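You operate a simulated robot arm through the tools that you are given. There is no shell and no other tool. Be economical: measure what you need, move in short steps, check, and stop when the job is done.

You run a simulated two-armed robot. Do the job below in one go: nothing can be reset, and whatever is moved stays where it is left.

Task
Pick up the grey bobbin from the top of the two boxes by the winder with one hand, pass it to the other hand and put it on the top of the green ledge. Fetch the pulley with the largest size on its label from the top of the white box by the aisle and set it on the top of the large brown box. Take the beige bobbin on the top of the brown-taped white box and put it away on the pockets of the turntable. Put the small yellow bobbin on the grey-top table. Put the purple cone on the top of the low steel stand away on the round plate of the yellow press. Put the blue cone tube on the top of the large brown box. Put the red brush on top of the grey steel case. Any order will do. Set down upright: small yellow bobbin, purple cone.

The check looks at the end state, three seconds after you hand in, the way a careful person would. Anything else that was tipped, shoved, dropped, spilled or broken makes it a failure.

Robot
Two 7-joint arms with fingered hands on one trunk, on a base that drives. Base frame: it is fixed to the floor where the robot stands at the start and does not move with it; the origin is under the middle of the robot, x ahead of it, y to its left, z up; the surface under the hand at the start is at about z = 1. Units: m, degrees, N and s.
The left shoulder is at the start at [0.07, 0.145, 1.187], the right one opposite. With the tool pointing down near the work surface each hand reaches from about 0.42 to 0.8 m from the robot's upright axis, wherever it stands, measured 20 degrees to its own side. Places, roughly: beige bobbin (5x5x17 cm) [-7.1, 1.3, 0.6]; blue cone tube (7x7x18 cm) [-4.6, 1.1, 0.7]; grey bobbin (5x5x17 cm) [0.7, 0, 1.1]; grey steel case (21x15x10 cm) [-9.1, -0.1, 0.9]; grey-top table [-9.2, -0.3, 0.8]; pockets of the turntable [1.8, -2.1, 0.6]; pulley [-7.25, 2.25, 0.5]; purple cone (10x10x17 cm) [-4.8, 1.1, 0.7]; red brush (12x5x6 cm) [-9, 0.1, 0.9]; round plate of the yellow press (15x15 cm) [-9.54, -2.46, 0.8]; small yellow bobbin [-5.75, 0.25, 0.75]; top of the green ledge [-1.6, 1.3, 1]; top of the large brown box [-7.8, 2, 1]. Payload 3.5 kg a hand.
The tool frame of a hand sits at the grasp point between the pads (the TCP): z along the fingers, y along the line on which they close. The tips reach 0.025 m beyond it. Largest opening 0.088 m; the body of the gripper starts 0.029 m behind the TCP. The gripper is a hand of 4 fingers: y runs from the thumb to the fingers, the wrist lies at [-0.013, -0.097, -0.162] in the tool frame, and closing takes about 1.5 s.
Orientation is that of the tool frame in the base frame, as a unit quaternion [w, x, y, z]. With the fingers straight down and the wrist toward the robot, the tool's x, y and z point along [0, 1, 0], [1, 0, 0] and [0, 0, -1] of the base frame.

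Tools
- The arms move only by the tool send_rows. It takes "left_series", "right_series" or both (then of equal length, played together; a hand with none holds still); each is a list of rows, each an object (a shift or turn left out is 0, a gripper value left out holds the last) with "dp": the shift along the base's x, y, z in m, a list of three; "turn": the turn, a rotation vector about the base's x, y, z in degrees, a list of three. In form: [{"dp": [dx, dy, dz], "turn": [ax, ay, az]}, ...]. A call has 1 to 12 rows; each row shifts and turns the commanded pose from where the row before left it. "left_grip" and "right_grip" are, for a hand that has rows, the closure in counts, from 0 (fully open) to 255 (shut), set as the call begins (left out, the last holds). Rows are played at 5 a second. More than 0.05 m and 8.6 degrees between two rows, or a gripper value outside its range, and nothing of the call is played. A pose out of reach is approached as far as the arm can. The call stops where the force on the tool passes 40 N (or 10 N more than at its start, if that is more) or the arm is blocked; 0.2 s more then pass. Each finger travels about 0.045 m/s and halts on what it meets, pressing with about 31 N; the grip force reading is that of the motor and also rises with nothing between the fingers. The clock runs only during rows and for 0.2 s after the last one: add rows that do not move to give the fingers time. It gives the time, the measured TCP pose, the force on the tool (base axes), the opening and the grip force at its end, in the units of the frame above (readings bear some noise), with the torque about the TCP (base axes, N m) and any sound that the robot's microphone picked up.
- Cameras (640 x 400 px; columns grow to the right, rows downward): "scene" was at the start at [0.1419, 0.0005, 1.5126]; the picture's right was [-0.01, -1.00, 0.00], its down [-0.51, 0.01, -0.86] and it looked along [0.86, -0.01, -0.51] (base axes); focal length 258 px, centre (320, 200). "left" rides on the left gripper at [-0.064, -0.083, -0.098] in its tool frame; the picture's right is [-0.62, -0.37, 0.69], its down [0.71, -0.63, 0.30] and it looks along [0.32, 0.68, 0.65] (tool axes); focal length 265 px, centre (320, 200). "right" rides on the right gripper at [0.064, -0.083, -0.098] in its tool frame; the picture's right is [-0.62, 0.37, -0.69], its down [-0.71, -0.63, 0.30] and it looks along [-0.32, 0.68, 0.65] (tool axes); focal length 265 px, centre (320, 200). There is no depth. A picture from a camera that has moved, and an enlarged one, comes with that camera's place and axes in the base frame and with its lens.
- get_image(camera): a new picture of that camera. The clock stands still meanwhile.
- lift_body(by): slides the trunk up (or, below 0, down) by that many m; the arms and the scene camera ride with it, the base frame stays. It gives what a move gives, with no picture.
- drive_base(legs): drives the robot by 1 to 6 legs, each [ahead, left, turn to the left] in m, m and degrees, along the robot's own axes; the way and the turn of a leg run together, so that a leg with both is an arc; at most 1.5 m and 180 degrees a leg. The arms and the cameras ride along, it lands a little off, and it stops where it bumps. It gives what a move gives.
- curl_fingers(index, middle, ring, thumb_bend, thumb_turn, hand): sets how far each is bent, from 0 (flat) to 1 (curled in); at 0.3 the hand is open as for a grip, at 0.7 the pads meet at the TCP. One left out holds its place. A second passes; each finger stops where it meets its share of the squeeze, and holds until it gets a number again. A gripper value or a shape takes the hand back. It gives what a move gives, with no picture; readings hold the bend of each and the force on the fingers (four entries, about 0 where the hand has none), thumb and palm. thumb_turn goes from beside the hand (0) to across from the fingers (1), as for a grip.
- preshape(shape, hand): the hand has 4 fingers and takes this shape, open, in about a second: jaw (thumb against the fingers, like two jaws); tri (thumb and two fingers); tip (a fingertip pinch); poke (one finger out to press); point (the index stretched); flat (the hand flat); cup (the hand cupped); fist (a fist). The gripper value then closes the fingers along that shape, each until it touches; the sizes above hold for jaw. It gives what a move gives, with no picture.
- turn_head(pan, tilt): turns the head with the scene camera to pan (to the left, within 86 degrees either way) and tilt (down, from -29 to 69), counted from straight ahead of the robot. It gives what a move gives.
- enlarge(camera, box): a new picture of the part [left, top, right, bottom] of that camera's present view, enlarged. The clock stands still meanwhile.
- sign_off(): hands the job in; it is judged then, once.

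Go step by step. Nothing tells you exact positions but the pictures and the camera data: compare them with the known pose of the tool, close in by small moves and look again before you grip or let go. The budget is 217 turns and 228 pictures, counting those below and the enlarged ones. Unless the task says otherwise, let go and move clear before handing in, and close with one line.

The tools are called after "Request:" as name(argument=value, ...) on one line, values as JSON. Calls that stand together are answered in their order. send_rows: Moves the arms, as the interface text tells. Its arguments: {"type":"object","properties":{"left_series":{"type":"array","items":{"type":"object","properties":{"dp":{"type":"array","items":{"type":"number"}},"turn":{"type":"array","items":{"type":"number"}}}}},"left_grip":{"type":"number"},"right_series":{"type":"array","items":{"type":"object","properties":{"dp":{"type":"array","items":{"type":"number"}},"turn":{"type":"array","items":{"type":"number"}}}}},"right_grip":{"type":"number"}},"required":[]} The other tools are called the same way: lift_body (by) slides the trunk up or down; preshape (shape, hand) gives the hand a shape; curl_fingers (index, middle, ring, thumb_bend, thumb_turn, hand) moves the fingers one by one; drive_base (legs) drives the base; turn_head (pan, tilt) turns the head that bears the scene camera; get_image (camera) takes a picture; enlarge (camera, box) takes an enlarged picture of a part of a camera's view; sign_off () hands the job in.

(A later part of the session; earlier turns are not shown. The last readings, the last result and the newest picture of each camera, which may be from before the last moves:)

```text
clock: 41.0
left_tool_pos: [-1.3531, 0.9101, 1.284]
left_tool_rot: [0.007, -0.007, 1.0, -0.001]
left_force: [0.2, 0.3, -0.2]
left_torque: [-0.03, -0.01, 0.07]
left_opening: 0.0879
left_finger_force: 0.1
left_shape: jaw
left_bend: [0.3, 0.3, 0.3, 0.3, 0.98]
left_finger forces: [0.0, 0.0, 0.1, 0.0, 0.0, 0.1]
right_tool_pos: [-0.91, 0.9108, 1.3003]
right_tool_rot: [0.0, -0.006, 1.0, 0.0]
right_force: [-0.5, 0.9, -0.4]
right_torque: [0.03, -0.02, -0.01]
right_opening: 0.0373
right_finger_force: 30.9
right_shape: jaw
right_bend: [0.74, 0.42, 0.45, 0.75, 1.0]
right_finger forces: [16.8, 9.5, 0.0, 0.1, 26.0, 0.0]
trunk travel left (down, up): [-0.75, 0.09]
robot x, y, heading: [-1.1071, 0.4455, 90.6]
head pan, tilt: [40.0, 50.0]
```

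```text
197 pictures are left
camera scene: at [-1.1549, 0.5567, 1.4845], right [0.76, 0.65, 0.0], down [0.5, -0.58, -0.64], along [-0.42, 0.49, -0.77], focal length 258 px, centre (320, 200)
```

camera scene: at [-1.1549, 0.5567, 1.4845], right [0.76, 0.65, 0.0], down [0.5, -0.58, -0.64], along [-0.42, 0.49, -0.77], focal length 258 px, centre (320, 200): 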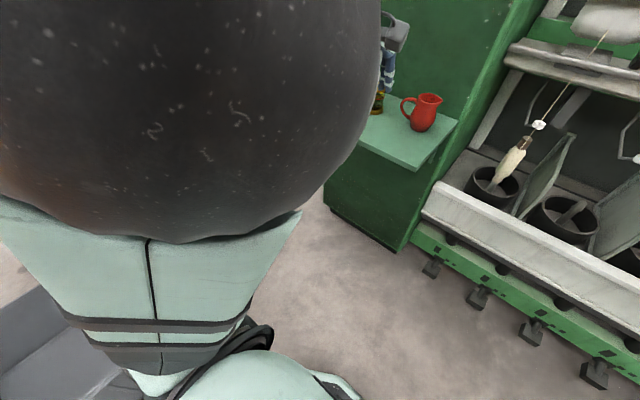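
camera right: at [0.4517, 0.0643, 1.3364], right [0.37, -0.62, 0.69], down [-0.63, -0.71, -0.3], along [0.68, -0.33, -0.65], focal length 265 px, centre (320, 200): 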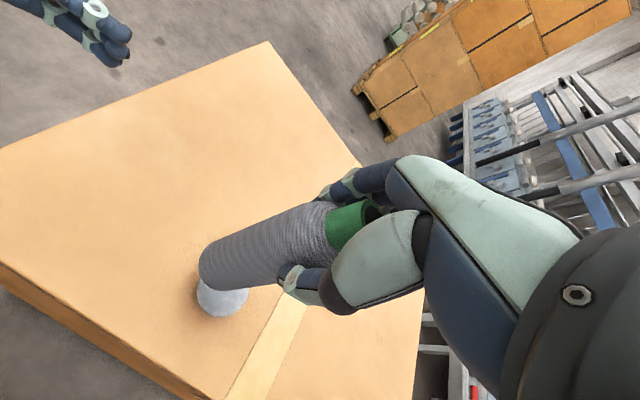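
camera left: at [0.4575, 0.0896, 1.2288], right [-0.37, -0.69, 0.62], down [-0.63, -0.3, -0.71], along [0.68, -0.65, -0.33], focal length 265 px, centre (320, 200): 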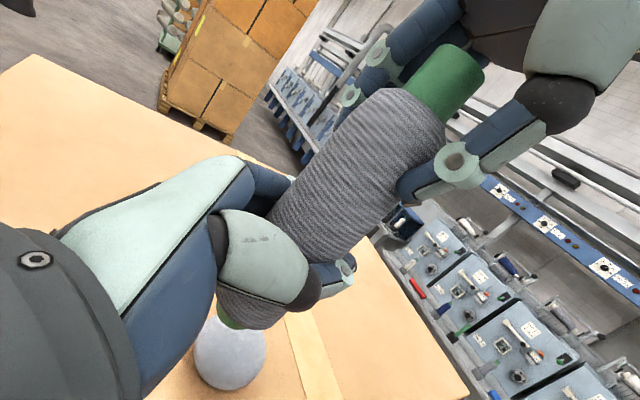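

The ledge spans x≈-1.86…-1.28, y≈1.12…1.45 and holds a red mug, glasses and a sponge; a free spot is at about (-1.43, 1.18) near the front. I move closer sideways, first shifting the left hand outward.

Request:
send_rows(left_series=[{"dp": [-0.04, 0, 0.01]}, {"dp": [-0.04, 0, 0.01]}, {"dp": [-0.03, -0.02, 0]}])

Request:
drive_base(legs=[[0.15, 0, 0], [0, 0.22, 0]])

Request:
turn_head(pan=0, tilt=40)

Request:
get_image(camera="scene")

Request:
get_image(camera="right")

```text
clock: 41.8
left_tool_pos: [-1.4637, 0.8898, 1.3022]
left_tool_rot: [0.006, -0.006, 1.0, 0.0]
left_force: [0.5, -0.8, 0.3]
left_torque: [-0.01, 0.01, 0.03]
left_opening: 0.0878
left_finger_force: 0.0
left_shape: jaw
left_bend: [0.3, 0.3, 0.3, 0.3, 0.98]
left_finger forces: [0.1, 0.1, 0.1, 0.0, 0.1, 0.0]
right_tool_pos: [-0.9092, 0.9084, 1.3025]
right_tool_rot: [0.001, -0.005, 1.0, -0.001]
right_force: [0.2, 0.2, -0.9]
right_torque: [0.01, 0.03, -0.02]
right_opening: 0.0372
right_finger_force: 30.7
right_shape: jaw
right_bend: [0.74, 0.42, 0.45, 0.75, 1.0]
right_finger forces: [16.8, 9.5, 0.0, 0.0, 25.9, 0.0]
trunk travel left (down, up): [-0.75, 0.09]
robot x, y, heading: [-1.1067, 0.4451, 90.5]
head pan, tilt: [40.0, 50.0]
```

```text
clock: 44.5
left_tool_pos: [-1.6868, 1.035, 1.3026]
left_tool_rot: [0.006, -0.008, 1.0, -0.001]
left_force: [-0.2, 0.6, 1.1]
left_torque: [-0.02, 0.04, -0.04]
left_opening: 0.0882
left_finger_force: 0.0
left_shape: jaw
left_bend: [0.3, 0.3, 0.3, 0.3, 0.98]
left_finger forces: [0.0, 0.0, 0.1, 0.0, 0.0, 0.0]
right_tool_pos: [-1.1353, 1.0546, 1.3012]
right_tool_rot: [-0.002, -0.006, 1.0, 0.0]
right_force: [0.4, 1.0, -1.4]
right_torque: [0.01, -0.01, -0.02]
right_opening: 0.0375
right_finger_force: 31.0
right_shape: jaw
right_bend: [0.74, 0.42, 0.45, 0.75, 1.0]
right_finger forces: [16.7, 9.5, 0.0, 0.0, 26.0, 0.0]
trunk travel left (down, up): [-0.75, 0.09]
robot x, y, heading: [-1.3315, 0.5921, 90.8]
head pan, tilt: [40.0, 50.0]
```

```text
clock: 45.5
left_tool_pos: [-1.6889, 1.0336, 1.3014]
left_tool_rot: [0.006, -0.008, 1.0, -0.001]
left_force: [-0.2, 0.0, 0.0]
left_torque: [-0.02, -0.01, 0.0]
left_opening: 0.0874
left_finger_force: 0.1
left_shape: jaw
left_bend: [0.3, 0.3, 0.3, 0.3, 0.98]
left_finger forces: [0.0, 0.0, 0.0, 0.0, 0.0, 0.0]
right_tool_pos: [-1.1358, 1.0532, 1.3012]
right_tool_rot: [-0.001, -0.006, 1.0, -0.001]
right_force: [0.0, -0.7, -1.4]
right_torque: [-0.03, -0.02, 0.01]
right_opening: 0.0373
right_finger_force: 31.5
right_shape: jaw
right_bend: [0.74, 0.42, 0.45, 0.75, 1.0]
right_finger forces: [16.7, 9.5, 0.0, 0.0, 26.0, 0.0]
trunk travel left (down, up): [-0.75, 0.09]
robot x, y, heading: [-1.335, 0.5876, 90.9]
head pan, tilt: [0.0, 40.0]
```

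```text
196 pictures are left
camera scene: at [-1.3315, 0.7272, 1.4986], right [1.0, 0.01, 0.0], down [0.01, -0.64, -0.77], along [-0.01, 0.77, -0.64], focal length 258 px, centre (320, 200)
```

scene: 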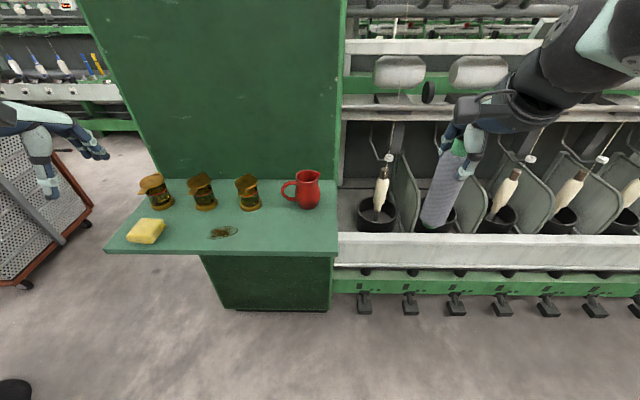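

```text
195 pictures are left
camera right: at [-1.1996, 0.9704, 1.3985], right [0.62, 0.38, 0.69], down [0.72, -0.62, -0.3], along [0.31, 0.69, -0.65], focal length 265 px, centre (320, 200)
```

right: 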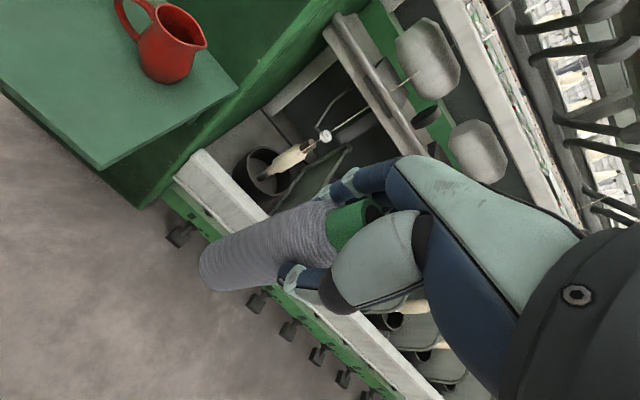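

The free spot I choose is (-1.45, 1.205), between mug and jars near the front. I move the bobbin over it at height.

Request:
send_rows(right_series=[{"dp": [-0.04, 0.005, 0]}, {"dp": [-0.04, 0.005, 0]}, {"dp": [-0.04, 0.005, 0]}, {"dp": [-0.04, 0.01, 0]}, {"dp": [-0.04, 0.025, 0]}, {"dp": [-0.04, 0.025, 0]}, {"dp": [-0.04, 0.025, 0]}, {"dp": [-0.034, 0.025, 0]}, {"dp": [0, 0.027, 0]}, {}])

Request:
get_image(camera="scene")

Request:
get_image(camera="right")

```text
clock: 47.9
left_tool_pos: [-1.6883, 1.034, 1.3025]
left_tool_rot: [0.007, -0.008, 1.0, -0.002]
left_force: [-0.2, -0.1, 0.8]
left_torque: [0.03, -0.06, -0.02]
left_opening: 0.0877
left_finger_force: 0.1
left_shape: jaw
left_bend: [0.3, 0.3, 0.3, 0.3, 0.98]
left_finger forces: [0.0, 0.1, 0.1, 0.0, 0.0, 0.1]
right_tool_pos: [-1.3768, 1.1631, 1.3198]
right_tool_rot: [-0.032, 0.007, 0.999, 0.011]
right_force: [-0.2, 0.1, -0.9]
right_torque: [0.01, -0.01, 0.02]
right_opening: 0.0374
right_finger_force: 31.0
right_shape: jaw
right_bend: [0.74, 0.42, 0.45, 0.75, 1.0]
right_finger forces: [17.3, 9.5, 0.1, 0.0, 26.3, 0.1]
right hand out of reach, approached as far as the arm can: row 7, 8, 9
trunk travel left (down, up): [-0.75, 0.09]
robot x, y, heading: [-1.3329, 0.5903, 90.7]
head pan, tilt: [0.0, 40.0]
stopped in row 10 (right hand): the arm was blocked; the commanded pose is now the measured one
```

```text
194 pictures are left
camera scene: at [-1.3316, 0.7264, 1.4988], right [1.0, 0.01, 0.0], down [0.01, -0.64, -0.77], along [-0.01, 0.77, -0.64], focal length 258 px, centre (320, 200)
```

scene: 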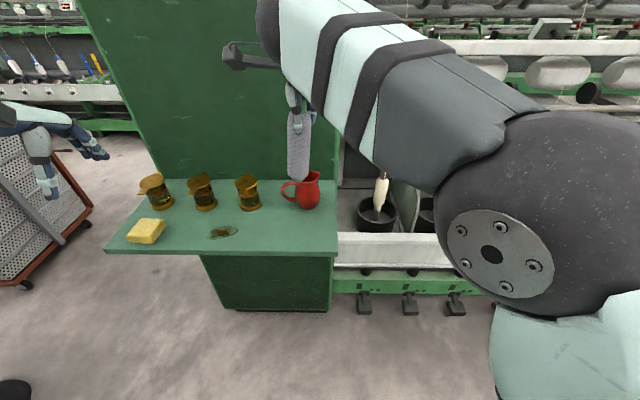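

```text
193 pictures are left
camera right: at [-1.4365, 1.08, 1.4183], right [0.67, 0.34, 0.66], down [0.68, -0.63, -0.36], along [0.29, 0.69, -0.66], focal length 265 px, centre (320, 200)
```

right: 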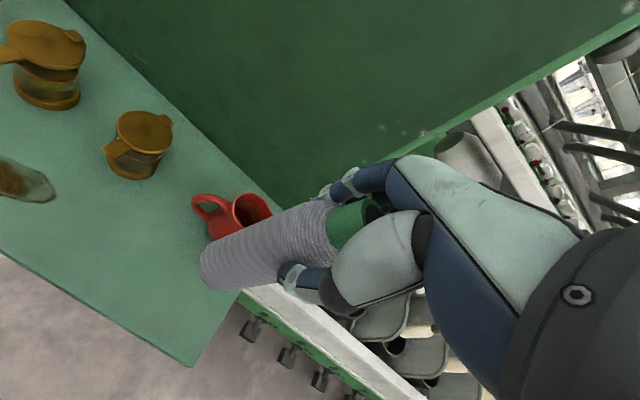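

The arm is at its sideways reach limit there, so the base should move a bit left. I check the clearance to the grey bin first.

Request:
turn_head(pan=85, tilt=55)

Request:
get_image(camera="scene")

Request:
get_image(camera="left")

```text
clock: 49.5
left_tool_pos: [-1.6908, 1.0337, 1.3034]
left_tool_rot: [0.007, -0.008, 1.0, -0.001]
left_force: [0.4, 0.2, -0.3]
left_torque: [-0.03, 0.01, -0.03]
left_opening: 0.0877
left_finger_force: 0.1
left_shape: jaw
left_bend: [0.3, 0.3, 0.3, 0.3, 0.98]
left_finger forces: [0.1, 0.0, 0.0, 0.0, 0.0, 0.0]
right_tool_pos: [-1.3773, 1.1642, 1.3171]
right_tool_rot: [-0.031, 0.006, 0.999, 0.01]
right_force: [-0.1, 0.3, -1.1]
right_torque: [-0.04, 0.0, 0.0]
right_opening: 0.0372
right_finger_force: 31.3
right_shape: jaw
right_bend: [0.74, 0.42, 0.45, 0.75, 1.0]
right_finger forces: [17.2, 9.5, 0.0, 0.0, 26.3, 0.1]
trunk travel left (down, up): [-0.75, 0.09]
robot x, y, heading: [-1.335, 0.5946, 91.0]
head pan, tilt: [85.0, 55.0]
```

```text
192 pictures are left
camera scene: at [-1.403, 0.6478, 1.478], right [0.07, 1.0, 0.0], down [0.82, -0.06, -0.57], along [-0.57, 0.04, -0.82], focal length 258 px, centre (320, 200)
```

scene: 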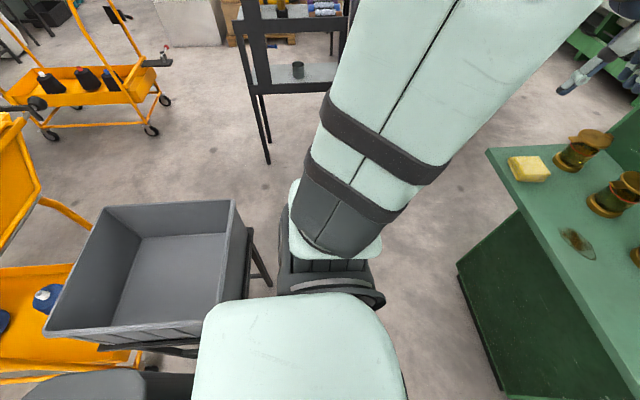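

```text
191 pictures are left
camera left: at [-1.6257, 0.953, 1.4021], right [0.64, -0.36, -0.68], down [-0.7, -0.64, -0.31], along [-0.33, 0.68, -0.66], focal length 265 px, centre (320, 200)
```

left: 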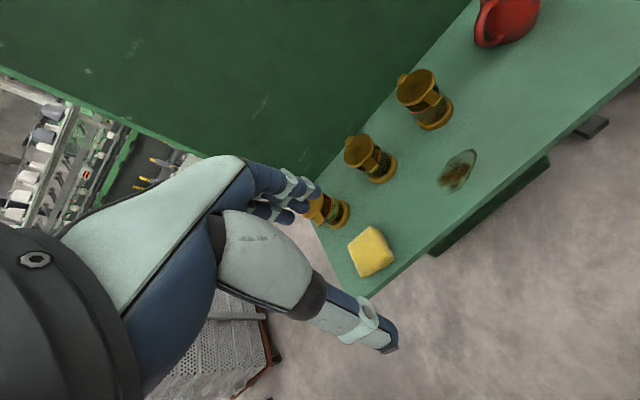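

The bin corner is close to the base's left rear, so I leave the base and instead lower the hand (more reach) in front of the mug, then shift left.

Request:
send_rows(right_series=[{"dp": [0, -0.02, -0.03], "turn": [0, 0, 1.5]}, {"dp": [0, 0, -0.03]}, {"dp": [0, 0, -0.03]}, {"dp": [-0.02, 0.01, -0.02]}, {"dp": [-0.02, 0.01, 0]}, {"dp": [-0.02, 0.01, 0]}, {"dp": [-0.015, 0.015, 0]}, {}])

Request:
turn_head(pan=0, tilt=40)

Request:
get_image(camera="scene")

Request:
get_image(camera="right")

```text
clock: 51.5
left_tool_pos: [-1.6887, 1.0342, 1.3028]
left_tool_rot: [0.006, -0.008, 1.0, -0.001]
left_force: [0.0, 0.1, 0.2]
left_torque: [0.0, 0.04, -0.01]
left_opening: 0.0878
left_finger_force: 0.1
left_shape: jaw
left_bend: [0.3, 0.3, 0.3, 0.3, 0.98]
left_finger forces: [0.0, 0.0, 0.0, 0.0, 0.1, 0.1]
right_tool_pos: [-1.4048, 1.192, 1.2326]
right_tool_rot: [-0.069, 0.023, 0.997, 0.014]
right_force: [0.8, 0.7, -1.8]
right_torque: [-0.02, -0.01, 0.0]
right_opening: 0.0373
right_finger_force: 31.5
right_shape: jaw
right_bend: [0.74, 0.42, 0.45, 0.75, 1.0]
right_finger forces: [17.0, 9.2, 0.1, 0.0, 26.0, 0.0]
right hand out of reach, approached as far as the arm can: row 7
trunk travel left (down, up): [-0.75, 0.09]
robot x, y, heading: [-1.3278, 0.5913, 90.6]
head pan, tilt: [85.0, 55.0]
stopped in row 8 (right hand): the arm was blocked; the commanded pose is now the measured one
```

```text
clock: 53.1
left_tool_pos: [-1.6904, 1.0341, 1.3025]
left_tool_rot: [0.007, -0.008, 1.0, -0.002]
left_force: [-0.6, -0.1, 0.1]
left_torque: [-0.01, 0.01, -0.04]
left_opening: 0.0877
left_finger_force: 0.0
left_shape: jaw
left_bend: [0.3, 0.3, 0.3, 0.3, 0.98]
left_finger forces: [0.0, 0.0, 0.0, 0.0, 0.0, 0.0]
right_tool_pos: [-1.408, 1.1913, 1.234]
right_tool_rot: [-0.069, 0.023, 0.997, 0.014]
right_force: [0.2, -0.2, -1.6]
right_torque: [-0.03, -0.03, -0.02]
right_opening: 0.0374
right_finger_force: 30.9
right_shape: jaw
right_bend: [0.74, 0.42, 0.45, 0.75, 1.0]
right_finger forces: [17.1, 9.4, 0.1, 0.0, 25.9, 0.0]
trunk travel left (down, up): [-0.75, 0.09]
robot x, y, heading: [-1.3325, 0.5904, 91.0]
head pan, tilt: [0.0, 40.0]
```

```text
190 pictures are left
camera scene: at [-1.3325, 0.7274, 1.4986], right [1.0, 0.01, 0.0], down [0.01, -0.64, -0.77], along [-0.01, 0.77, -0.64], focal length 258 px, centre (320, 200)
```

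scene: 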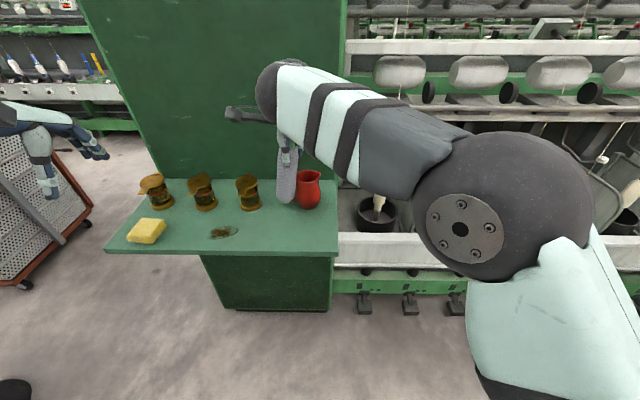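

```text
189 pictures are left
camera right: at [-1.462, 1.1085, 1.337], right [0.72, 0.32, 0.61], down [0.64, -0.65, -0.41], along [0.26, 0.69, -0.68], focal length 265 px, centre (320, 200)
```

right: 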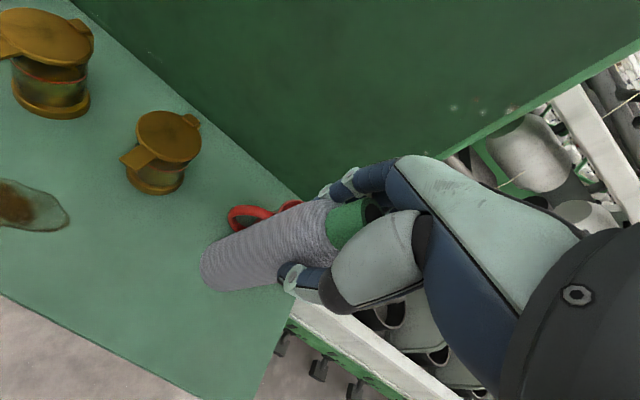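

The arm strains and tilts here. I back the hand off, straighten it, and turn the base about 10° left in place to gain reach.

Request:
send_rows(right_series=[{"dp": [0.01, -0.03, 0.0]}, {"dp": [0.02, -0.02, 0.01], "turn": [-0.8, -4, 1.3]}, {"dp": [0.03, -0.02, 0.02], "turn": [-0.8, -3.9, 1.3]}, {}])

Request:
drive_base(legs=[[0, 0, 12]])

Request:
get_image(camera="scene")

```text
clock: 54.1
left_tool_pos: [-1.6905, 1.0339, 1.3028]
left_tool_rot: [0.007, -0.008, 1.0, 0.001]
left_force: [0.2, 0.6, -0.1]
left_torque: [-0.01, -0.03, -0.01]
left_opening: 0.0878
left_finger_force: 0.0
left_shape: jaw
left_bend: [0.3, 0.3, 0.3, 0.3, 0.98]
left_finger forces: [0.0, 0.1, 0.0, 0.0, 0.0, 0.1]
right_tool_pos: [-1.3489, 1.1204, 1.2613]
right_tool_rot: [0.003, -0.002, 1.0, -0.001]
right_force: [-0.9, -0.4, -1.7]
right_torque: [0.0, -0.03, -0.01]
right_opening: 0.0375
right_finger_force: 30.7
right_shape: jaw
right_bend: [0.74, 0.42, 0.45, 0.75, 1.0]
right_finger forces: [17.1, 9.3, 0.1, 0.0, 25.8, 0.0]
trunk travel left (down, up): [-0.75, 0.09]
robot x, y, heading: [-1.3319, 0.5923, 90.4]
head pan, tilt: [0.0, 40.0]
```

```text
clock: 55.3
left_tool_pos: [-1.7737, 0.9501, 1.3039]
left_tool_rot: [0.006, -0.112, 0.994, 0.0]
left_force: [0.5, -0.1, 0.9]
left_torque: [0.01, 0.03, -0.01]
left_opening: 0.0875
left_finger_force: 0.1
left_shape: jaw
left_bend: [0.3, 0.3, 0.3, 0.3, 0.98]
left_finger forces: [0.0, 0.0, 0.0, 0.0, 0.1, 0.0]
right_tool_pos: [-1.4584, 1.1052, 1.2605]
right_tool_rot: [0.002, -0.107, 0.994, -0.001]
right_force: [0.4, 0.0, -1.2]
right_torque: [0.01, 0.0, 0.03]
right_opening: 0.0375
right_finger_force: 30.5
right_shape: jaw
right_bend: [0.74, 0.42, 0.45, 0.75, 1.0]
right_finger forces: [17.1, 9.3, 0.1, 0.1, 25.8, 0.0]
trunk travel left (down, up): [-0.75, 0.09]
robot x, y, heading: [-1.33, 0.5907, 103.1]
head pan, tilt: [0.0, 40.0]
```

```text
188 pictures are left
camera scene: at [-1.3597, 0.7246, 1.4986], right [0.97, 0.22, 0.0], down [0.14, -0.63, -0.77], along [-0.17, 0.75, -0.64], focal length 258 px, centre (320, 200)
```

scene: 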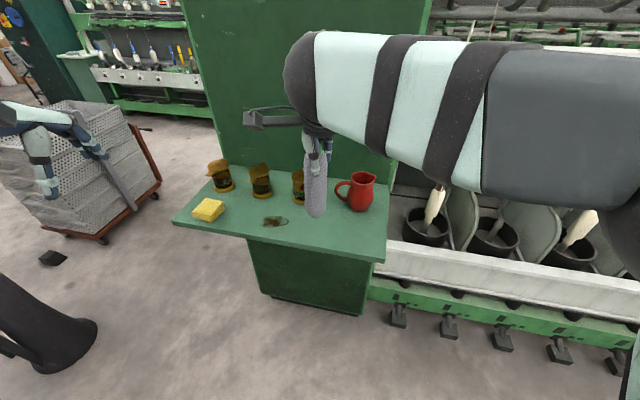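

Now the hand is comfortable and near the spot. I move in over the ledge and lower partway.

Request:
send_rows(right_series=[{"dp": [0, 0.03, -0.01]}, {"dp": [0.002, 0.03, -0.02]}, {"dp": [0.002, 0.03, -0.02]}, {}])

Request:
get_image(camera="scene")

Request:
get_image(camera="right")

```text
clock: 56.3
left_tool_pos: [-1.7742, 0.949, 1.3029]
left_tool_rot: [0.006, -0.113, 0.994, 0.001]
left_force: [0.1, -1.1, -0.4]
left_torque: [0.02, 0.02, -0.01]
left_opening: 0.0875
left_finger_force: 0.1
left_shape: jaw
left_bend: [0.3, 0.3, 0.3, 0.3, 0.98]
left_finger forces: [0.0, 0.0, 0.0, 0.0, 0.0, 0.0]
right_tool_pos: [-1.4553, 1.1945, 1.2133]
right_tool_rot: [0.003, -0.107, 0.994, 0.0]
right_force: [0.0, 0.0, -0.8]
right_torque: [-0.01, 0.01, 0.02]
right_opening: 0.0372
right_finger_force: 30.8
right_shape: jaw
right_bend: [0.74, 0.42, 0.45, 0.75, 1.0]
right_finger forces: [17.1, 9.3, 0.1, 0.0, 25.8, 0.0]
trunk travel left (down, up): [-0.75, 0.09]
robot x, y, heading: [-1.3305, 0.5945, 103.0]
head pan, tilt: [0.0, 40.0]
```

```text
187 pictures are left
camera scene: at [-1.3604, 0.7234, 1.4987], right [0.97, 0.22, 0.0], down [0.14, -0.63, -0.77], along [-0.17, 0.75, -0.64], focal length 258 px, centre (320, 200)
```

scene: 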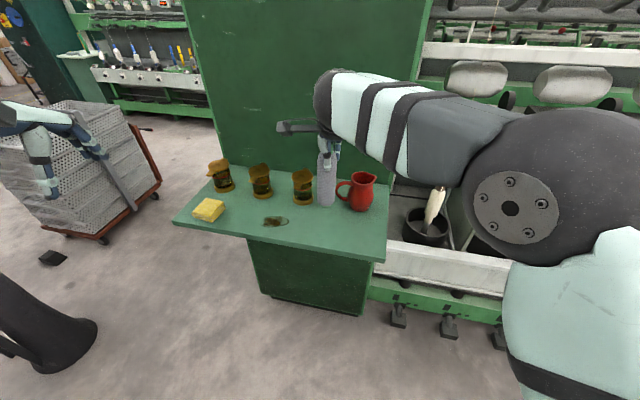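

```text
186 pictures are left
camera right: at [-1.501, 1.0997, 1.3091], right [0.52, 0.49, 0.7], down [0.83, -0.46, -0.3], along [0.17, 0.74, -0.65], focal length 265 px, centre (320, 200)
```

right: 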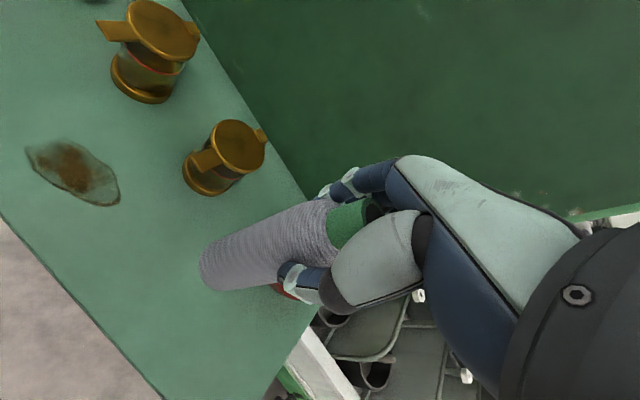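

The drop point lies on clear green surface. I lower in small steps until I feel contact.

Request:
send_rows(right_series=[{"dp": [0, 0, -0.015]}, {"dp": [0, 0, -0.015]}, {"dp": [0, 0, -0.01]}, {"dp": [0, 0, -0.01]}, {}])

Request:
get_image(camera="scene")

Request:
get_image(camera="right")

```text
clock: 57.5
left_tool_pos: [-1.7758, 0.9493, 1.3024]
left_tool_rot: [0.006, -0.114, 0.994, 0.001]
left_force: [0.7, -0.6, -0.7]
left_torque: [-0.01, 0.01, -0.01]
left_opening: 0.0876
left_finger_force: 0.0
left_shape: jaw
left_bend: [0.3, 0.3, 0.3, 0.3, 0.98]
left_finger forces: [0.0, 0.1, 0.0, 0.0, 0.1, 0.0]
right_tool_pos: [-1.4547, 1.1954, 1.1617]
right_tool_rot: [0.002, -0.107, 0.994, 0.0]
right_force: [0.0, -0.1, -0.7]
right_torque: [-0.02, -0.02, 0.02]
right_opening: 0.0371
right_finger_force: 30.8
right_shape: jaw
right_bend: [0.74, 0.42, 0.45, 0.75, 1.0]
right_finger forces: [17.2, 9.3, 0.0, 0.0, 25.9, 0.0]
trunk travel left (down, up): [-0.75, 0.09]
robot x, y, heading: [-1.3303, 0.5868, 102.9]
head pan, tilt: [0.0, 40.0]
```

```text
185 pictures are left
camera scene: at [-1.3604, 0.7239, 1.4987], right [0.97, 0.22, 0.0], down [0.14, -0.63, -0.77], along [-0.17, 0.75, -0.64], focal length 258 px, centre (320, 200)
```

scene: 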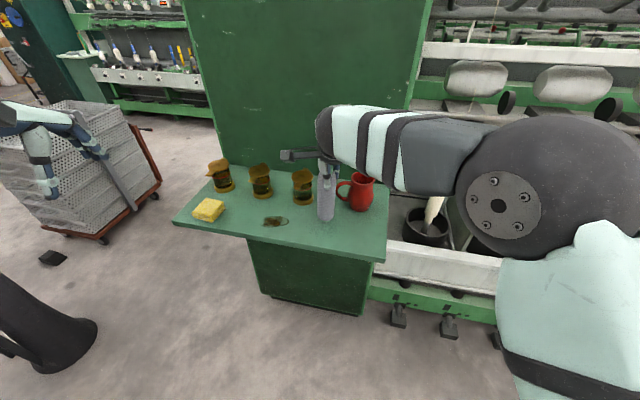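

```text
184 pictures are left
camera right: at [-1.5007, 1.1007, 1.2583], right [0.52, 0.49, 0.7], down [0.83, -0.46, -0.3], along [0.17, 0.74, -0.65], focal length 265 px, centre (320, 200)
```

right: 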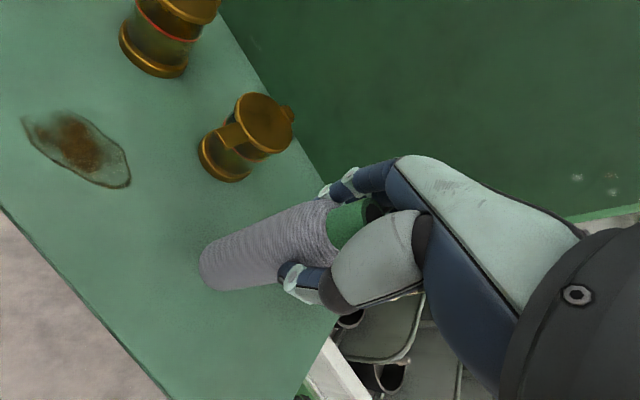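

Request:
send_rows(right_series=[{"dp": [0, 0, -0.006]}, {"dp": [0, 0, -0.006]}, {"dp": [0, 0, -0.005]}, {}])

```text
clock: 58.5
left_tool_pos: [-1.7752, 0.9501, 1.3022]
left_tool_rot: [0.007, -0.114, 0.993, -0.001]
left_force: [0.4, -0.6, -0.2]
left_torque: [0.0, -0.04, 0.02]
left_opening: 0.0874
left_finger_force: 0.1
left_shape: jaw
left_bend: [0.3, 0.3, 0.3, 0.3, 0.98]
left_finger forces: [0.0, 0.0, 0.1, 0.1, 0.1, 0.1]
right_tool_pos: [-1.4546, 1.1937, 1.1429]
right_tool_rot: [0.002, -0.107, 0.994, -0.001]
right_force: [0.4, -0.1, -0.8]
right_torque: [-0.01, -0.01, -0.02]
right_opening: 0.0371
right_finger_force: 31.1
right_shape: jaw
right_bend: [0.74, 0.42, 0.45, 0.75, 1.0]
right_finger forces: [17.1, 9.1, 0.0, 0.1, 25.8, 0.1]
trunk travel left (down, up): [-0.75, 0.09]
robot x, y, heading: [-1.3335, 0.5929, 102.7]
head pan, tilt: [0.0, 40.0]
```

No contact yet; I go on down in 4 mm steps.

Request:
send_rows(right_series=[{"dp": [0, 0, -0.004]}, {"dp": [0, 0, -0.004]}, {}])

Request:
enlarge(camera="scene", box=[260, 140, 420, 260])

```text
clock: 59.3
left_tool_pos: [-1.7745, 0.9464, 1.3036]
left_tool_rot: [0.007, -0.114, 0.993, 0.001]
left_force: [-0.4, 0.1, 0.3]
left_torque: [0.01, -0.01, -0.02]
left_opening: 0.0875
left_finger_force: 0.1
left_shape: jaw
left_bend: [0.3, 0.3, 0.3, 0.3, 0.98]
left_finger forces: [0.0, 0.0, 0.0, 0.0, 0.0, 0.1]
right_tool_pos: [-1.4551, 1.1933, 1.1388]
right_tool_rot: [0.002, -0.108, 0.994, 0.004]
right_force: [-0.8, -0.9, 15.7]
right_torque: [0.17, 0.0, 0.06]
right_opening: 0.0379
right_finger_force: 31.2
right_shape: jaw
right_bend: [0.74, 0.42, 0.45, 0.76, 1.0]
right_finger forces: [18.1, 10.6, 0.1, 0.0, 28.3, 0.1]
trunk travel left (down, up): [-0.75, 0.09]
robot x, y, heading: [-1.3335, 0.5921, 103.1]
head pan, tilt: [0.0, 40.0]
```

```text
3.33 times, centred on (340, 200) of scene
camera zoom: at [-1.3603, 0.7208, 1.4992], right [0.97, 0.22, 0.0], down [0.14, -0.62, -0.77], along [-0.17, 0.75, -0.64], focal length 860 px, centre (253, 200)
```

zoom: 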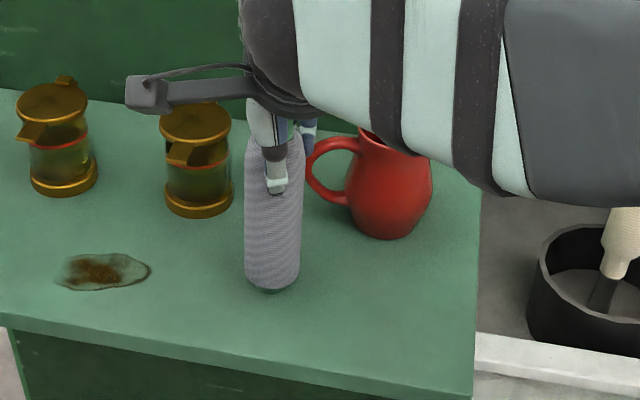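

Contact felt: the bobbin stands on the ledge. I ease off, open only part way because the mug handle is near, and rise.

Request:
send_rows(right_series=[{"dp": [0, 0, 0.003]}, {}, {}, {}, {}, {}], right_grip=70)

Request:
enlarge(camera="scene", box=[260, 140, 420, 260])

Request:
get_image(camera="right")

```text
clock: 60.7
left_tool_pos: [-1.7743, 0.9503, 1.3039]
left_tool_rot: [0.007, -0.113, 0.994, 0.0]
left_force: [-0.3, -0.5, 0.5]
left_torque: [0.0, 0.01, 0.0]
left_opening: 0.088
left_finger_force: 0.1
left_shape: jaw
left_bend: [0.3, 0.3, 0.3, 0.3, 0.98]
left_finger forces: [0.0, 0.0, 0.0, 0.0, 0.0, 0.0]
right_tool_pos: [-1.453, 1.1936, 1.1394]
right_tool_rot: [0.002, -0.107, 0.994, -0.001]
right_force: [0.1, 0.0, -0.3]
right_torque: [0.01, 0.02, 0.02]
right_opening: 0.0635
right_finger_force: 0.1
right_shape: jaw
right_bend: [0.27, 0.36, 0.33, 0.56, 0.99]
right_finger forces: [0.0, 0.0, 0.1, 0.1, 0.0, 0.1]
trunk travel left (down, up): [-0.75, 0.09]
robot x, y, heading: [-1.334, 0.5935, 102.7]
head pan, tilt: [0.0, 40.0]
```

```text
3.33 times, centred on (340, 200) of scene
camera zoom: at [-1.3603, 0.7234, 1.4987], right [0.97, 0.22, 0.0], down [0.14, -0.63, -0.77], along [-0.17, 0.75, -0.64], focal length 860 px, centre (253, 200)
```

zoom: 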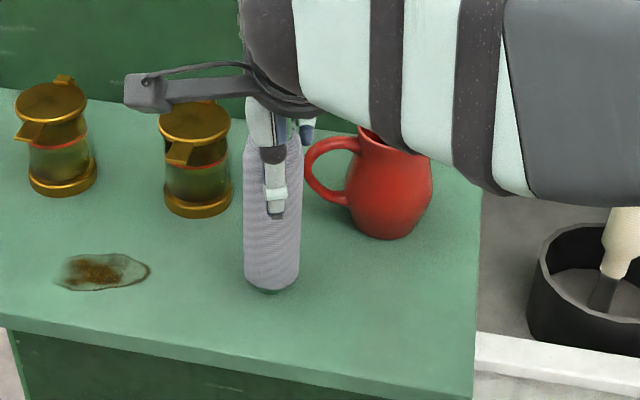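

```text
181 pictures are left
camera right: at [-1.5008, 1.0991, 1.2359], right [0.52, 0.49, 0.7], down [0.83, -0.46, -0.3], along [0.17, 0.74, -0.65], focal length 265 px, centre (320, 200)
```

right: 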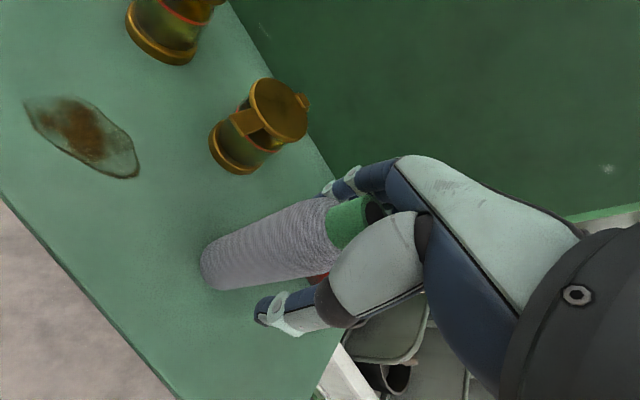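

The bobbin is free. I rise straight up, then draw the hand back.

Request:
send_rows(right_series=[{"dp": [0, 0, 0.015]}, {"dp": [0, 0, 0.03]}, {"dp": [0, 0, 0.04]}, {"dp": [0, -0.02, 0.03]}, {"dp": [0.02, -0.04, 0]}, {"dp": [0.03, -0.03, 0]}, {"dp": [0.04, -0.02, 0]}, {"dp": [0.03, 0, 0]}])

Request:
get_image(camera="scene")

```text
clock: 62.5
left_tool_pos: [-1.7727, 0.9499, 1.3026]
left_tool_rot: [0.004, -0.113, 0.994, -0.001]
left_force: [0.0, 0.2, -0.9]
left_torque: [0.0, 0.01, 0.01]
left_opening: 0.0881
left_finger_force: 0.1
left_shape: jaw
left_bend: [0.3, 0.3, 0.3, 0.3, 0.98]
left_finger forces: [0.0, 0.1, 0.0, 0.0, 0.1, 0.0]
right_tool_pos: [-1.3322, 1.086, 1.2531]
right_tool_rot: [0.002, -0.107, 0.994, 0.001]
right_force: [-0.7, -0.3, 0.7]
right_torque: [0.0, 0.0, 0.0]
right_opening: 0.0637
right_finger_force: 0.0
right_shape: jaw
right_bend: [0.27, 0.36, 0.33, 0.56, 0.99]
right_finger forces: [0.0, 0.0, 0.0, 0.1, 0.1, 0.0]
trunk travel left (down, up): [-0.75, 0.09]
robot x, y, heading: [-1.3306, 0.589, 103.2]
head pan, tilt: [0.0, 40.0]
```

```text
180 pictures are left
camera scene: at [-1.3579, 0.7245, 1.4986], right [0.97, 0.22, 0.0], down [0.14, -0.63, -0.77], along [-0.17, 0.75, -0.64], focal length 258 px, centre (320, 200)
```

scene: 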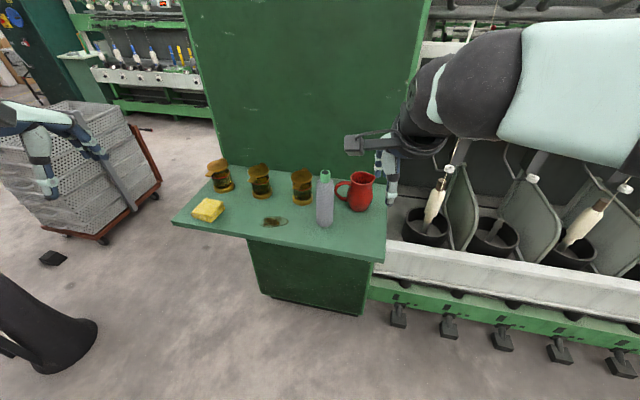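

The grey bobbin stands on the ledge. For the next stretch I must pass between the bin and the ledge; I step right, turn to face away from the ledge with the hands high, and look along the way.

Request:
send_rows(right_series=[{"dp": [0.03, -0.04, 0.02]}, {"dp": [0.03, -0.04, 0.03]}], right_grip=0)

Request:
drive_base(legs=[[0, -0.3, 0], [0, 0, -103], [0, 0, -90], [-0.12, 0, 0]])

Request:
turn_head(pan=-80, tilt=40)

Request:
get_image(camera="scene")

Request:
turn_head(pan=-30, tilt=25)

Request:
get_image(camera="scene")

```text
refused: row 1 steps farther than a row can; nothing moved
```

```text
clock: 73.4
left_tool_pos: [-0.6778, 0.3317, 1.3009]
left_tool_rot: [-0.001, 1.0, 0.013, -0.007]
left_force: [0.3, -0.3, 0.2]
left_torque: [-0.01, -0.01, 0.06]
left_opening: 0.0877
left_finger_force: 0.1
left_shape: jaw
left_bend: [0.3, 0.3, 0.3, 0.3, 0.98]
left_finger forces: [0.0, 0.0, 0.0, 0.0, 0.1, 0.0]
right_tool_pos: [-1.1371, 0.2864, 1.2532]
right_tool_rot: [-0.002, 1.0, 0.009, -0.003]
right_force: [-0.1, 0.2, -0.4]
right_torque: [0.03, -0.03, 0.0]
right_opening: 0.0636
right_finger_force: 0.1
right_shape: jaw
right_bend: [0.27, 0.36, 0.33, 0.56, 0.99]
right_finger forces: [0.0, 0.0, 0.1, 0.1, 0.0, 0.0]
trunk travel left (down, up): [-0.75, 0.09]
robot x, y, heading: [-1.0422, 0.7755, -88.3]
head pan, tilt: [0.0, 40.0]
```

```text
clock: 75.0
left_tool_pos: [-0.6779, 0.3327, 1.3024]
left_tool_rot: [-0.001, 1.0, 0.013, -0.007]
left_force: [-0.5, -0.1, 0.3]
left_torque: [-0.02, 0.0, 0.02]
left_opening: 0.0876
left_finger_force: 0.0
left_shape: jaw
left_bend: [0.3, 0.3, 0.3, 0.3, 0.98]
left_finger forces: [0.1, 0.0, 0.1, 0.1, 0.0, 0.0]
right_tool_pos: [-1.1364, 0.2888, 1.2546]
right_tool_rot: [0.0, 1.0, 0.008, -0.003]
right_force: [0.1, 0.7, 0.0]
right_torque: [-0.01, -0.04, -0.03]
right_opening: 0.0633
right_finger_force: 0.1
right_shape: jaw
right_bend: [0.27, 0.36, 0.33, 0.56, 0.99]
right_finger forces: [0.1, 0.0, 0.0, 0.1, 0.0, 0.0]
trunk travel left (down, up): [-0.75, 0.09]
robot x, y, heading: [-1.0381, 0.7726, -88.4]
head pan, tilt: [-80.0, 40.0]
```

```text
179 pictures are left
camera scene: at [-1.1216, 0.7077, 1.4987], right [-0.2, 0.98, 0.0], down [0.63, 0.13, -0.77], along [-0.75, -0.15, -0.64], focal length 258 px, centre (320, 200)
```

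scene: 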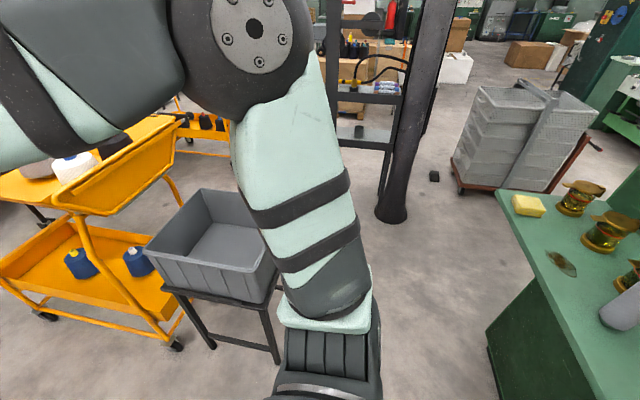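

```text
clock: 76.1
left_tool_pos: [-0.6768, 0.3343, 1.304]
left_tool_rot: [-0.001, 1.0, 0.014, -0.008]
left_force: [-0.7, 0.9, -0.5]
left_torque: [0.01, 0.01, 0.0]
left_opening: 0.0872
left_finger_force: 0.1
left_shape: jaw
left_bend: [0.3, 0.3, 0.3, 0.3, 0.98]
left_finger forces: [0.1, 0.0, 0.1, 0.0, 0.1, 0.0]
right_tool_pos: [-1.1359, 0.2883, 1.2551]
right_tool_rot: [-0.001, 1.0, 0.008, -0.002]
right_force: [0.4, 1.8, 0.9]
right_torque: [-0.02, 0.0, 0.0]
right_opening: 0.0637
right_finger_force: 0.0
right_shape: jaw
right_bend: [0.27, 0.36, 0.33, 0.56, 0.99]
right_finger forces: [0.2, 0.1, 0.1, 0.0, 0.1, 0.0]
trunk travel left (down, up): [-0.75, 0.09]
robot x, y, heading: [-1.0413, 0.7733, -88.4]
head pan, tilt: [-30.0, 25.0]
```

```text
178 pictures are left
camera scene: at [-1.0823, 0.6438, 1.522], right [-0.88, 0.48, 0.0], down [0.2, 0.37, -0.91], along [-0.43, -0.8, -0.42], focal length 258 px, centre (320, 200)
```

scene: 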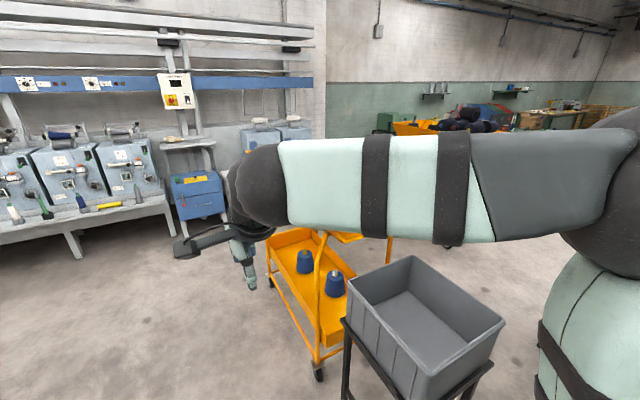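

The ledge passage is narrow for the elbows, while the winder side of the yellow cart looks open (about 1 m wide). I drive round that way and look down the hall.

Request:
drive_base(legs=[[0, 0.28, 0], [1.4, 0, 0], [0.7, 0, 0], [0, 0, -91.5]])

Request:
turn_head(pan=0, tilt=20)

Request:
get_image(camera="scene")

```text
clock: 92.2
left_tool_pos: [-1.1906, -1.6985, 1.3016]
left_tool_rot: [0.006, -0.699, 0.715, 0.005]
left_force: [-0.5, -0.5, -0.5]
left_torque: [0.01, -0.01, 0.02]
left_opening: 0.0877
left_finger_force: 0.1
left_shape: jaw
left_bend: [0.3, 0.3, 0.3, 0.3, 0.98]
left_finger forces: [0.0, 0.0, 0.0, 0.0, 0.0, 0.0]
right_tool_pos: [-1.2111, -1.2373, 1.2556]
right_tool_rot: [0.002, -0.695, 0.719, 0.002]
right_force: [0.3, -0.3, -0.5]
right_torque: [0.01, 0.01, 0.01]
right_opening: 0.0633
right_finger_force: 0.1
right_shape: jaw
right_bend: [0.27, 0.36, 0.33, 0.56, 0.99]
right_finger forces: [0.1, 0.0, 0.1, 0.0, 0.0, 0.1]
trunk travel left (down, up): [-0.75, 0.09]
robot x, y, heading: [-0.7328, -1.3581, 178.8]
head pan, tilt: [-30.0, 25.0]
```

```text
clock: 93.1
left_tool_pos: [-1.1912, -1.6973, 1.3022]
left_tool_rot: [0.005, -0.699, 0.715, 0.004]
left_force: [-0.6, 1.3, 0.6]
left_torque: [-0.01, -0.01, -0.03]
left_opening: 0.0879
left_finger_force: 0.0
left_shape: jaw
left_bend: [0.3, 0.3, 0.3, 0.3, 0.98]
left_finger forces: [0.0, 0.0, 0.0, 0.0, 0.0, 0.0]
right_tool_pos: [-1.2129, -1.2367, 1.2544]
right_tool_rot: [0.003, -0.695, 0.719, 0.001]
right_force: [0.1, 0.0, -0.3]
right_torque: [0.0, -0.01, 0.05]
right_opening: 0.0636
right_finger_force: 0.0
right_shape: jaw
right_bend: [0.27, 0.36, 0.33, 0.56, 0.99]
right_finger forces: [0.0, 0.0, 0.0, 0.1, 0.0, 0.0]
trunk travel left (down, up): [-0.75, 0.09]
robot x, y, heading: [-0.733, -1.3594, 178.5]
head pan, tilt: [0.0, 20.0]
```

```text
177 pictures are left
camera scene: at [-0.8747, -1.3522, 1.5301], right [0.03, 1.0, 0.0], down [0.34, -0.01, -0.94], along [-0.94, 0.02, -0.34], focal length 258 px, centre (320, 200)
```

scene: 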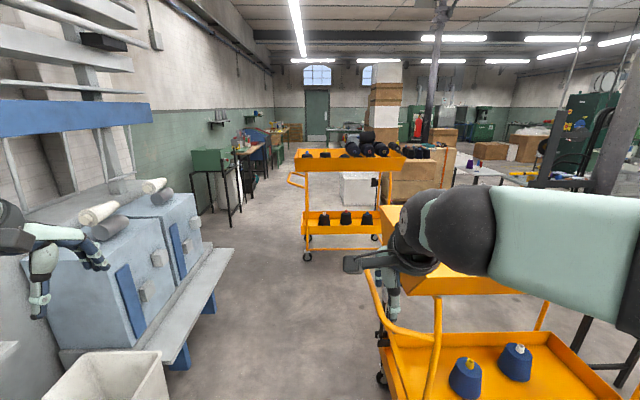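

The aisle between the winders and the carts is open. I drive down it, swing left around the second yellow cart, and look again.

Request:
drive_base(legs=[[0, 0.1, 1.5], [1.5, 0, 0], [0.3, 0, 0], [0.35, 0.55, 0], [0.9, 0, 0]])

Request:
get_image(camera="scene")

Request:
turn_head(pan=-55, tilt=20)

Request:
get_image(camera="scene")

```text
clock: 110.6
left_tool_pos: [-4.2547, -2.3791, 1.3029]
left_tool_rot: [-0.005, 0.708, -0.706, -0.004]
left_force: [-0.1, 0.5, 0.9]
left_torque: [0.0, -0.02, 0.0]
left_opening: 0.0878
left_finger_force: 0.1
left_shape: jaw
left_bend: [0.3, 0.3, 0.3, 0.3, 0.98]
left_finger forces: [0.0, 0.0, 0.0, 0.1, 0.1, 0.0]
right_tool_pos: [-4.2898, -1.9177, 1.2546]
right_tool_rot: [0.001, -0.703, 0.711, 0.002]
right_force: [0.9, -0.2, -0.9]
right_torque: [-0.01, 0.01, 0.01]
right_opening: 0.0632
right_finger_force: 0.0
right_shape: jaw
right_bend: [0.27, 0.36, 0.33, 0.56, 0.99]
right_finger forces: [0.0, 0.0, 0.0, 0.1, 0.0, 0.0]
trunk travel left (down, up): [-0.75, 0.09]
robot x, y, heading: [-3.8069, -2.0294, 180.1]
head pan, tilt: [0.0, 20.0]
```

```text
176 pictures are left
camera scene: at [-3.9478, -2.026, 1.5302], right [0.0, 1.0, 0.0], down [0.34, 0.0, -0.94], along [-0.94, 0.0, -0.34], focal length 258 px, centre (320, 200)
```

scene: 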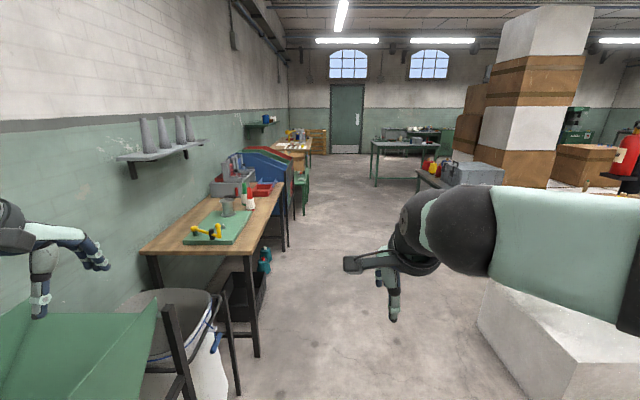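

```text
clock: 111.9
left_tool_pos: [-4.2559, -2.3789, 1.3032]
left_tool_rot: [-0.005, 0.708, -0.706, -0.004]
left_force: [0.4, 0.5, -0.1]
left_torque: [0.02, -0.01, 0.0]
left_opening: 0.0877
left_finger_force: 0.0
left_shape: jaw
left_bend: [0.3, 0.3, 0.3, 0.3, 0.98]
left_finger forces: [0.0, 0.0, 0.0, 0.0, 0.1, 0.1]
right_tool_pos: [-4.2894, -1.9201, 1.2546]
right_tool_rot: [0.003, -0.703, 0.711, 0.002]
right_force: [1.2, 0.0, 0.3]
right_torque: [0.0, -0.01, -0.04]
right_opening: 0.0634
right_finger_force: 0.0
right_shape: jaw
right_bend: [0.27, 0.36, 0.33, 0.56, 0.99]
right_finger forces: [0.1, 0.0, 0.0, 0.0, 0.0, 0.1]
trunk travel left (down, up): [-0.75, 0.09]
robot x, y, heading: [-3.8085, -2.0263, 179.9]
head pan, tilt: [-55.0, 20.0]
```

```text
175 pictures are left
camera scene: at [-3.909, -1.9498, 1.5301], right [0.82, 0.57, 0.0], down [0.2, -0.28, -0.94], along [-0.54, 0.77, -0.34], focal length 258 px, centre (320, 200)
```

scene: 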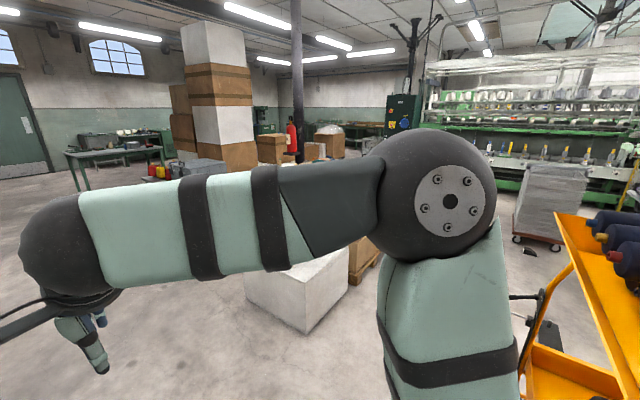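

I see the workbench left and a white box ahead right; the arm hides the stand. I turn right to face across the hall toward the low stand.

Request:
drive_base(legs=[[0, 0, -90]])

Request:
turn_head(pan=5, tilt=20)

Request:
get_image(camera="scene")

```text
clock: 116.1
left_tool_pos: [-4.1604, -1.58, 1.3028]
left_tool_rot: [0.007, -0.002, 1.0, -0.001]
left_force: [-0.3, -0.8, 0.4]
left_torque: [0.01, -0.02, 0.03]
left_opening: 0.0878
left_finger_force: 0.0
left_shape: jaw
left_bend: [0.3, 0.3, 0.3, 0.3, 0.98]
left_finger forces: [0.0, 0.0, 0.0, 0.0, 0.0, 0.1]
right_tool_pos: [-3.7012, -1.545, 1.2554]
right_tool_rot: [0.003, 0.004, 1.0, -0.001]
right_force: [-0.2, -0.3, 0.6]
right_torque: [0.0, 0.0, 0.0]
right_opening: 0.0635
right_finger_force: 0.0
right_shape: jaw
right_bend: [0.27, 0.36, 0.33, 0.56, 0.99]
right_finger forces: [0.0, 0.0, 0.0, 0.1, 0.0, 0.0]
trunk travel left (down, up): [-0.75, 0.09]
robot x, y, heading: [-3.804, -2.0284, 90.4]
head pan, tilt: [-55.0, 20.0]
```

```text
clock: 117.4
left_tool_pos: [-4.1604, -1.5788, 1.3033]
left_tool_rot: [0.007, -0.003, 1.0, 0.0]
left_force: [0.2, 0.8, -0.8]
left_torque: [-0.01, 0.02, -0.02]
left_opening: 0.0876
left_finger_force: 0.0
left_shape: jaw
left_bend: [0.3, 0.3, 0.3, 0.3, 0.98]
left_finger forces: [0.0, 0.0, 0.1, 0.0, 0.0, 0.0]
right_tool_pos: [-3.7, -1.5451, 1.2538]
right_tool_rot: [0.003, 0.003, 1.0, -0.001]
right_force: [0.1, 0.2, -0.3]
right_torque: [0.01, 0.03, -0.01]
right_opening: 0.0635
right_finger_force: 0.1
right_shape: jaw
right_bend: [0.27, 0.36, 0.33, 0.56, 0.99]
right_finger forces: [0.0, 0.0, 0.1, 0.0, 0.0, 0.0]
trunk travel left (down, up): [-0.75, 0.09]
robot x, y, heading: [-3.8107, -2.0255, 90.3]
head pan, tilt: [5.0, 20.0]
```

```text
174 pictures are left
camera scene: at [-3.814, -1.8831, 1.5301], right [1.0, 0.09, 0.0], down [0.03, -0.34, -0.94], along [-0.08, 0.94, -0.34], focal length 258 px, centre (320, 200)
```

scene: 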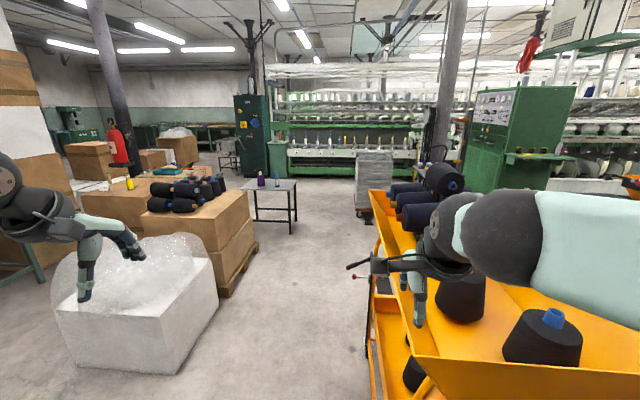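

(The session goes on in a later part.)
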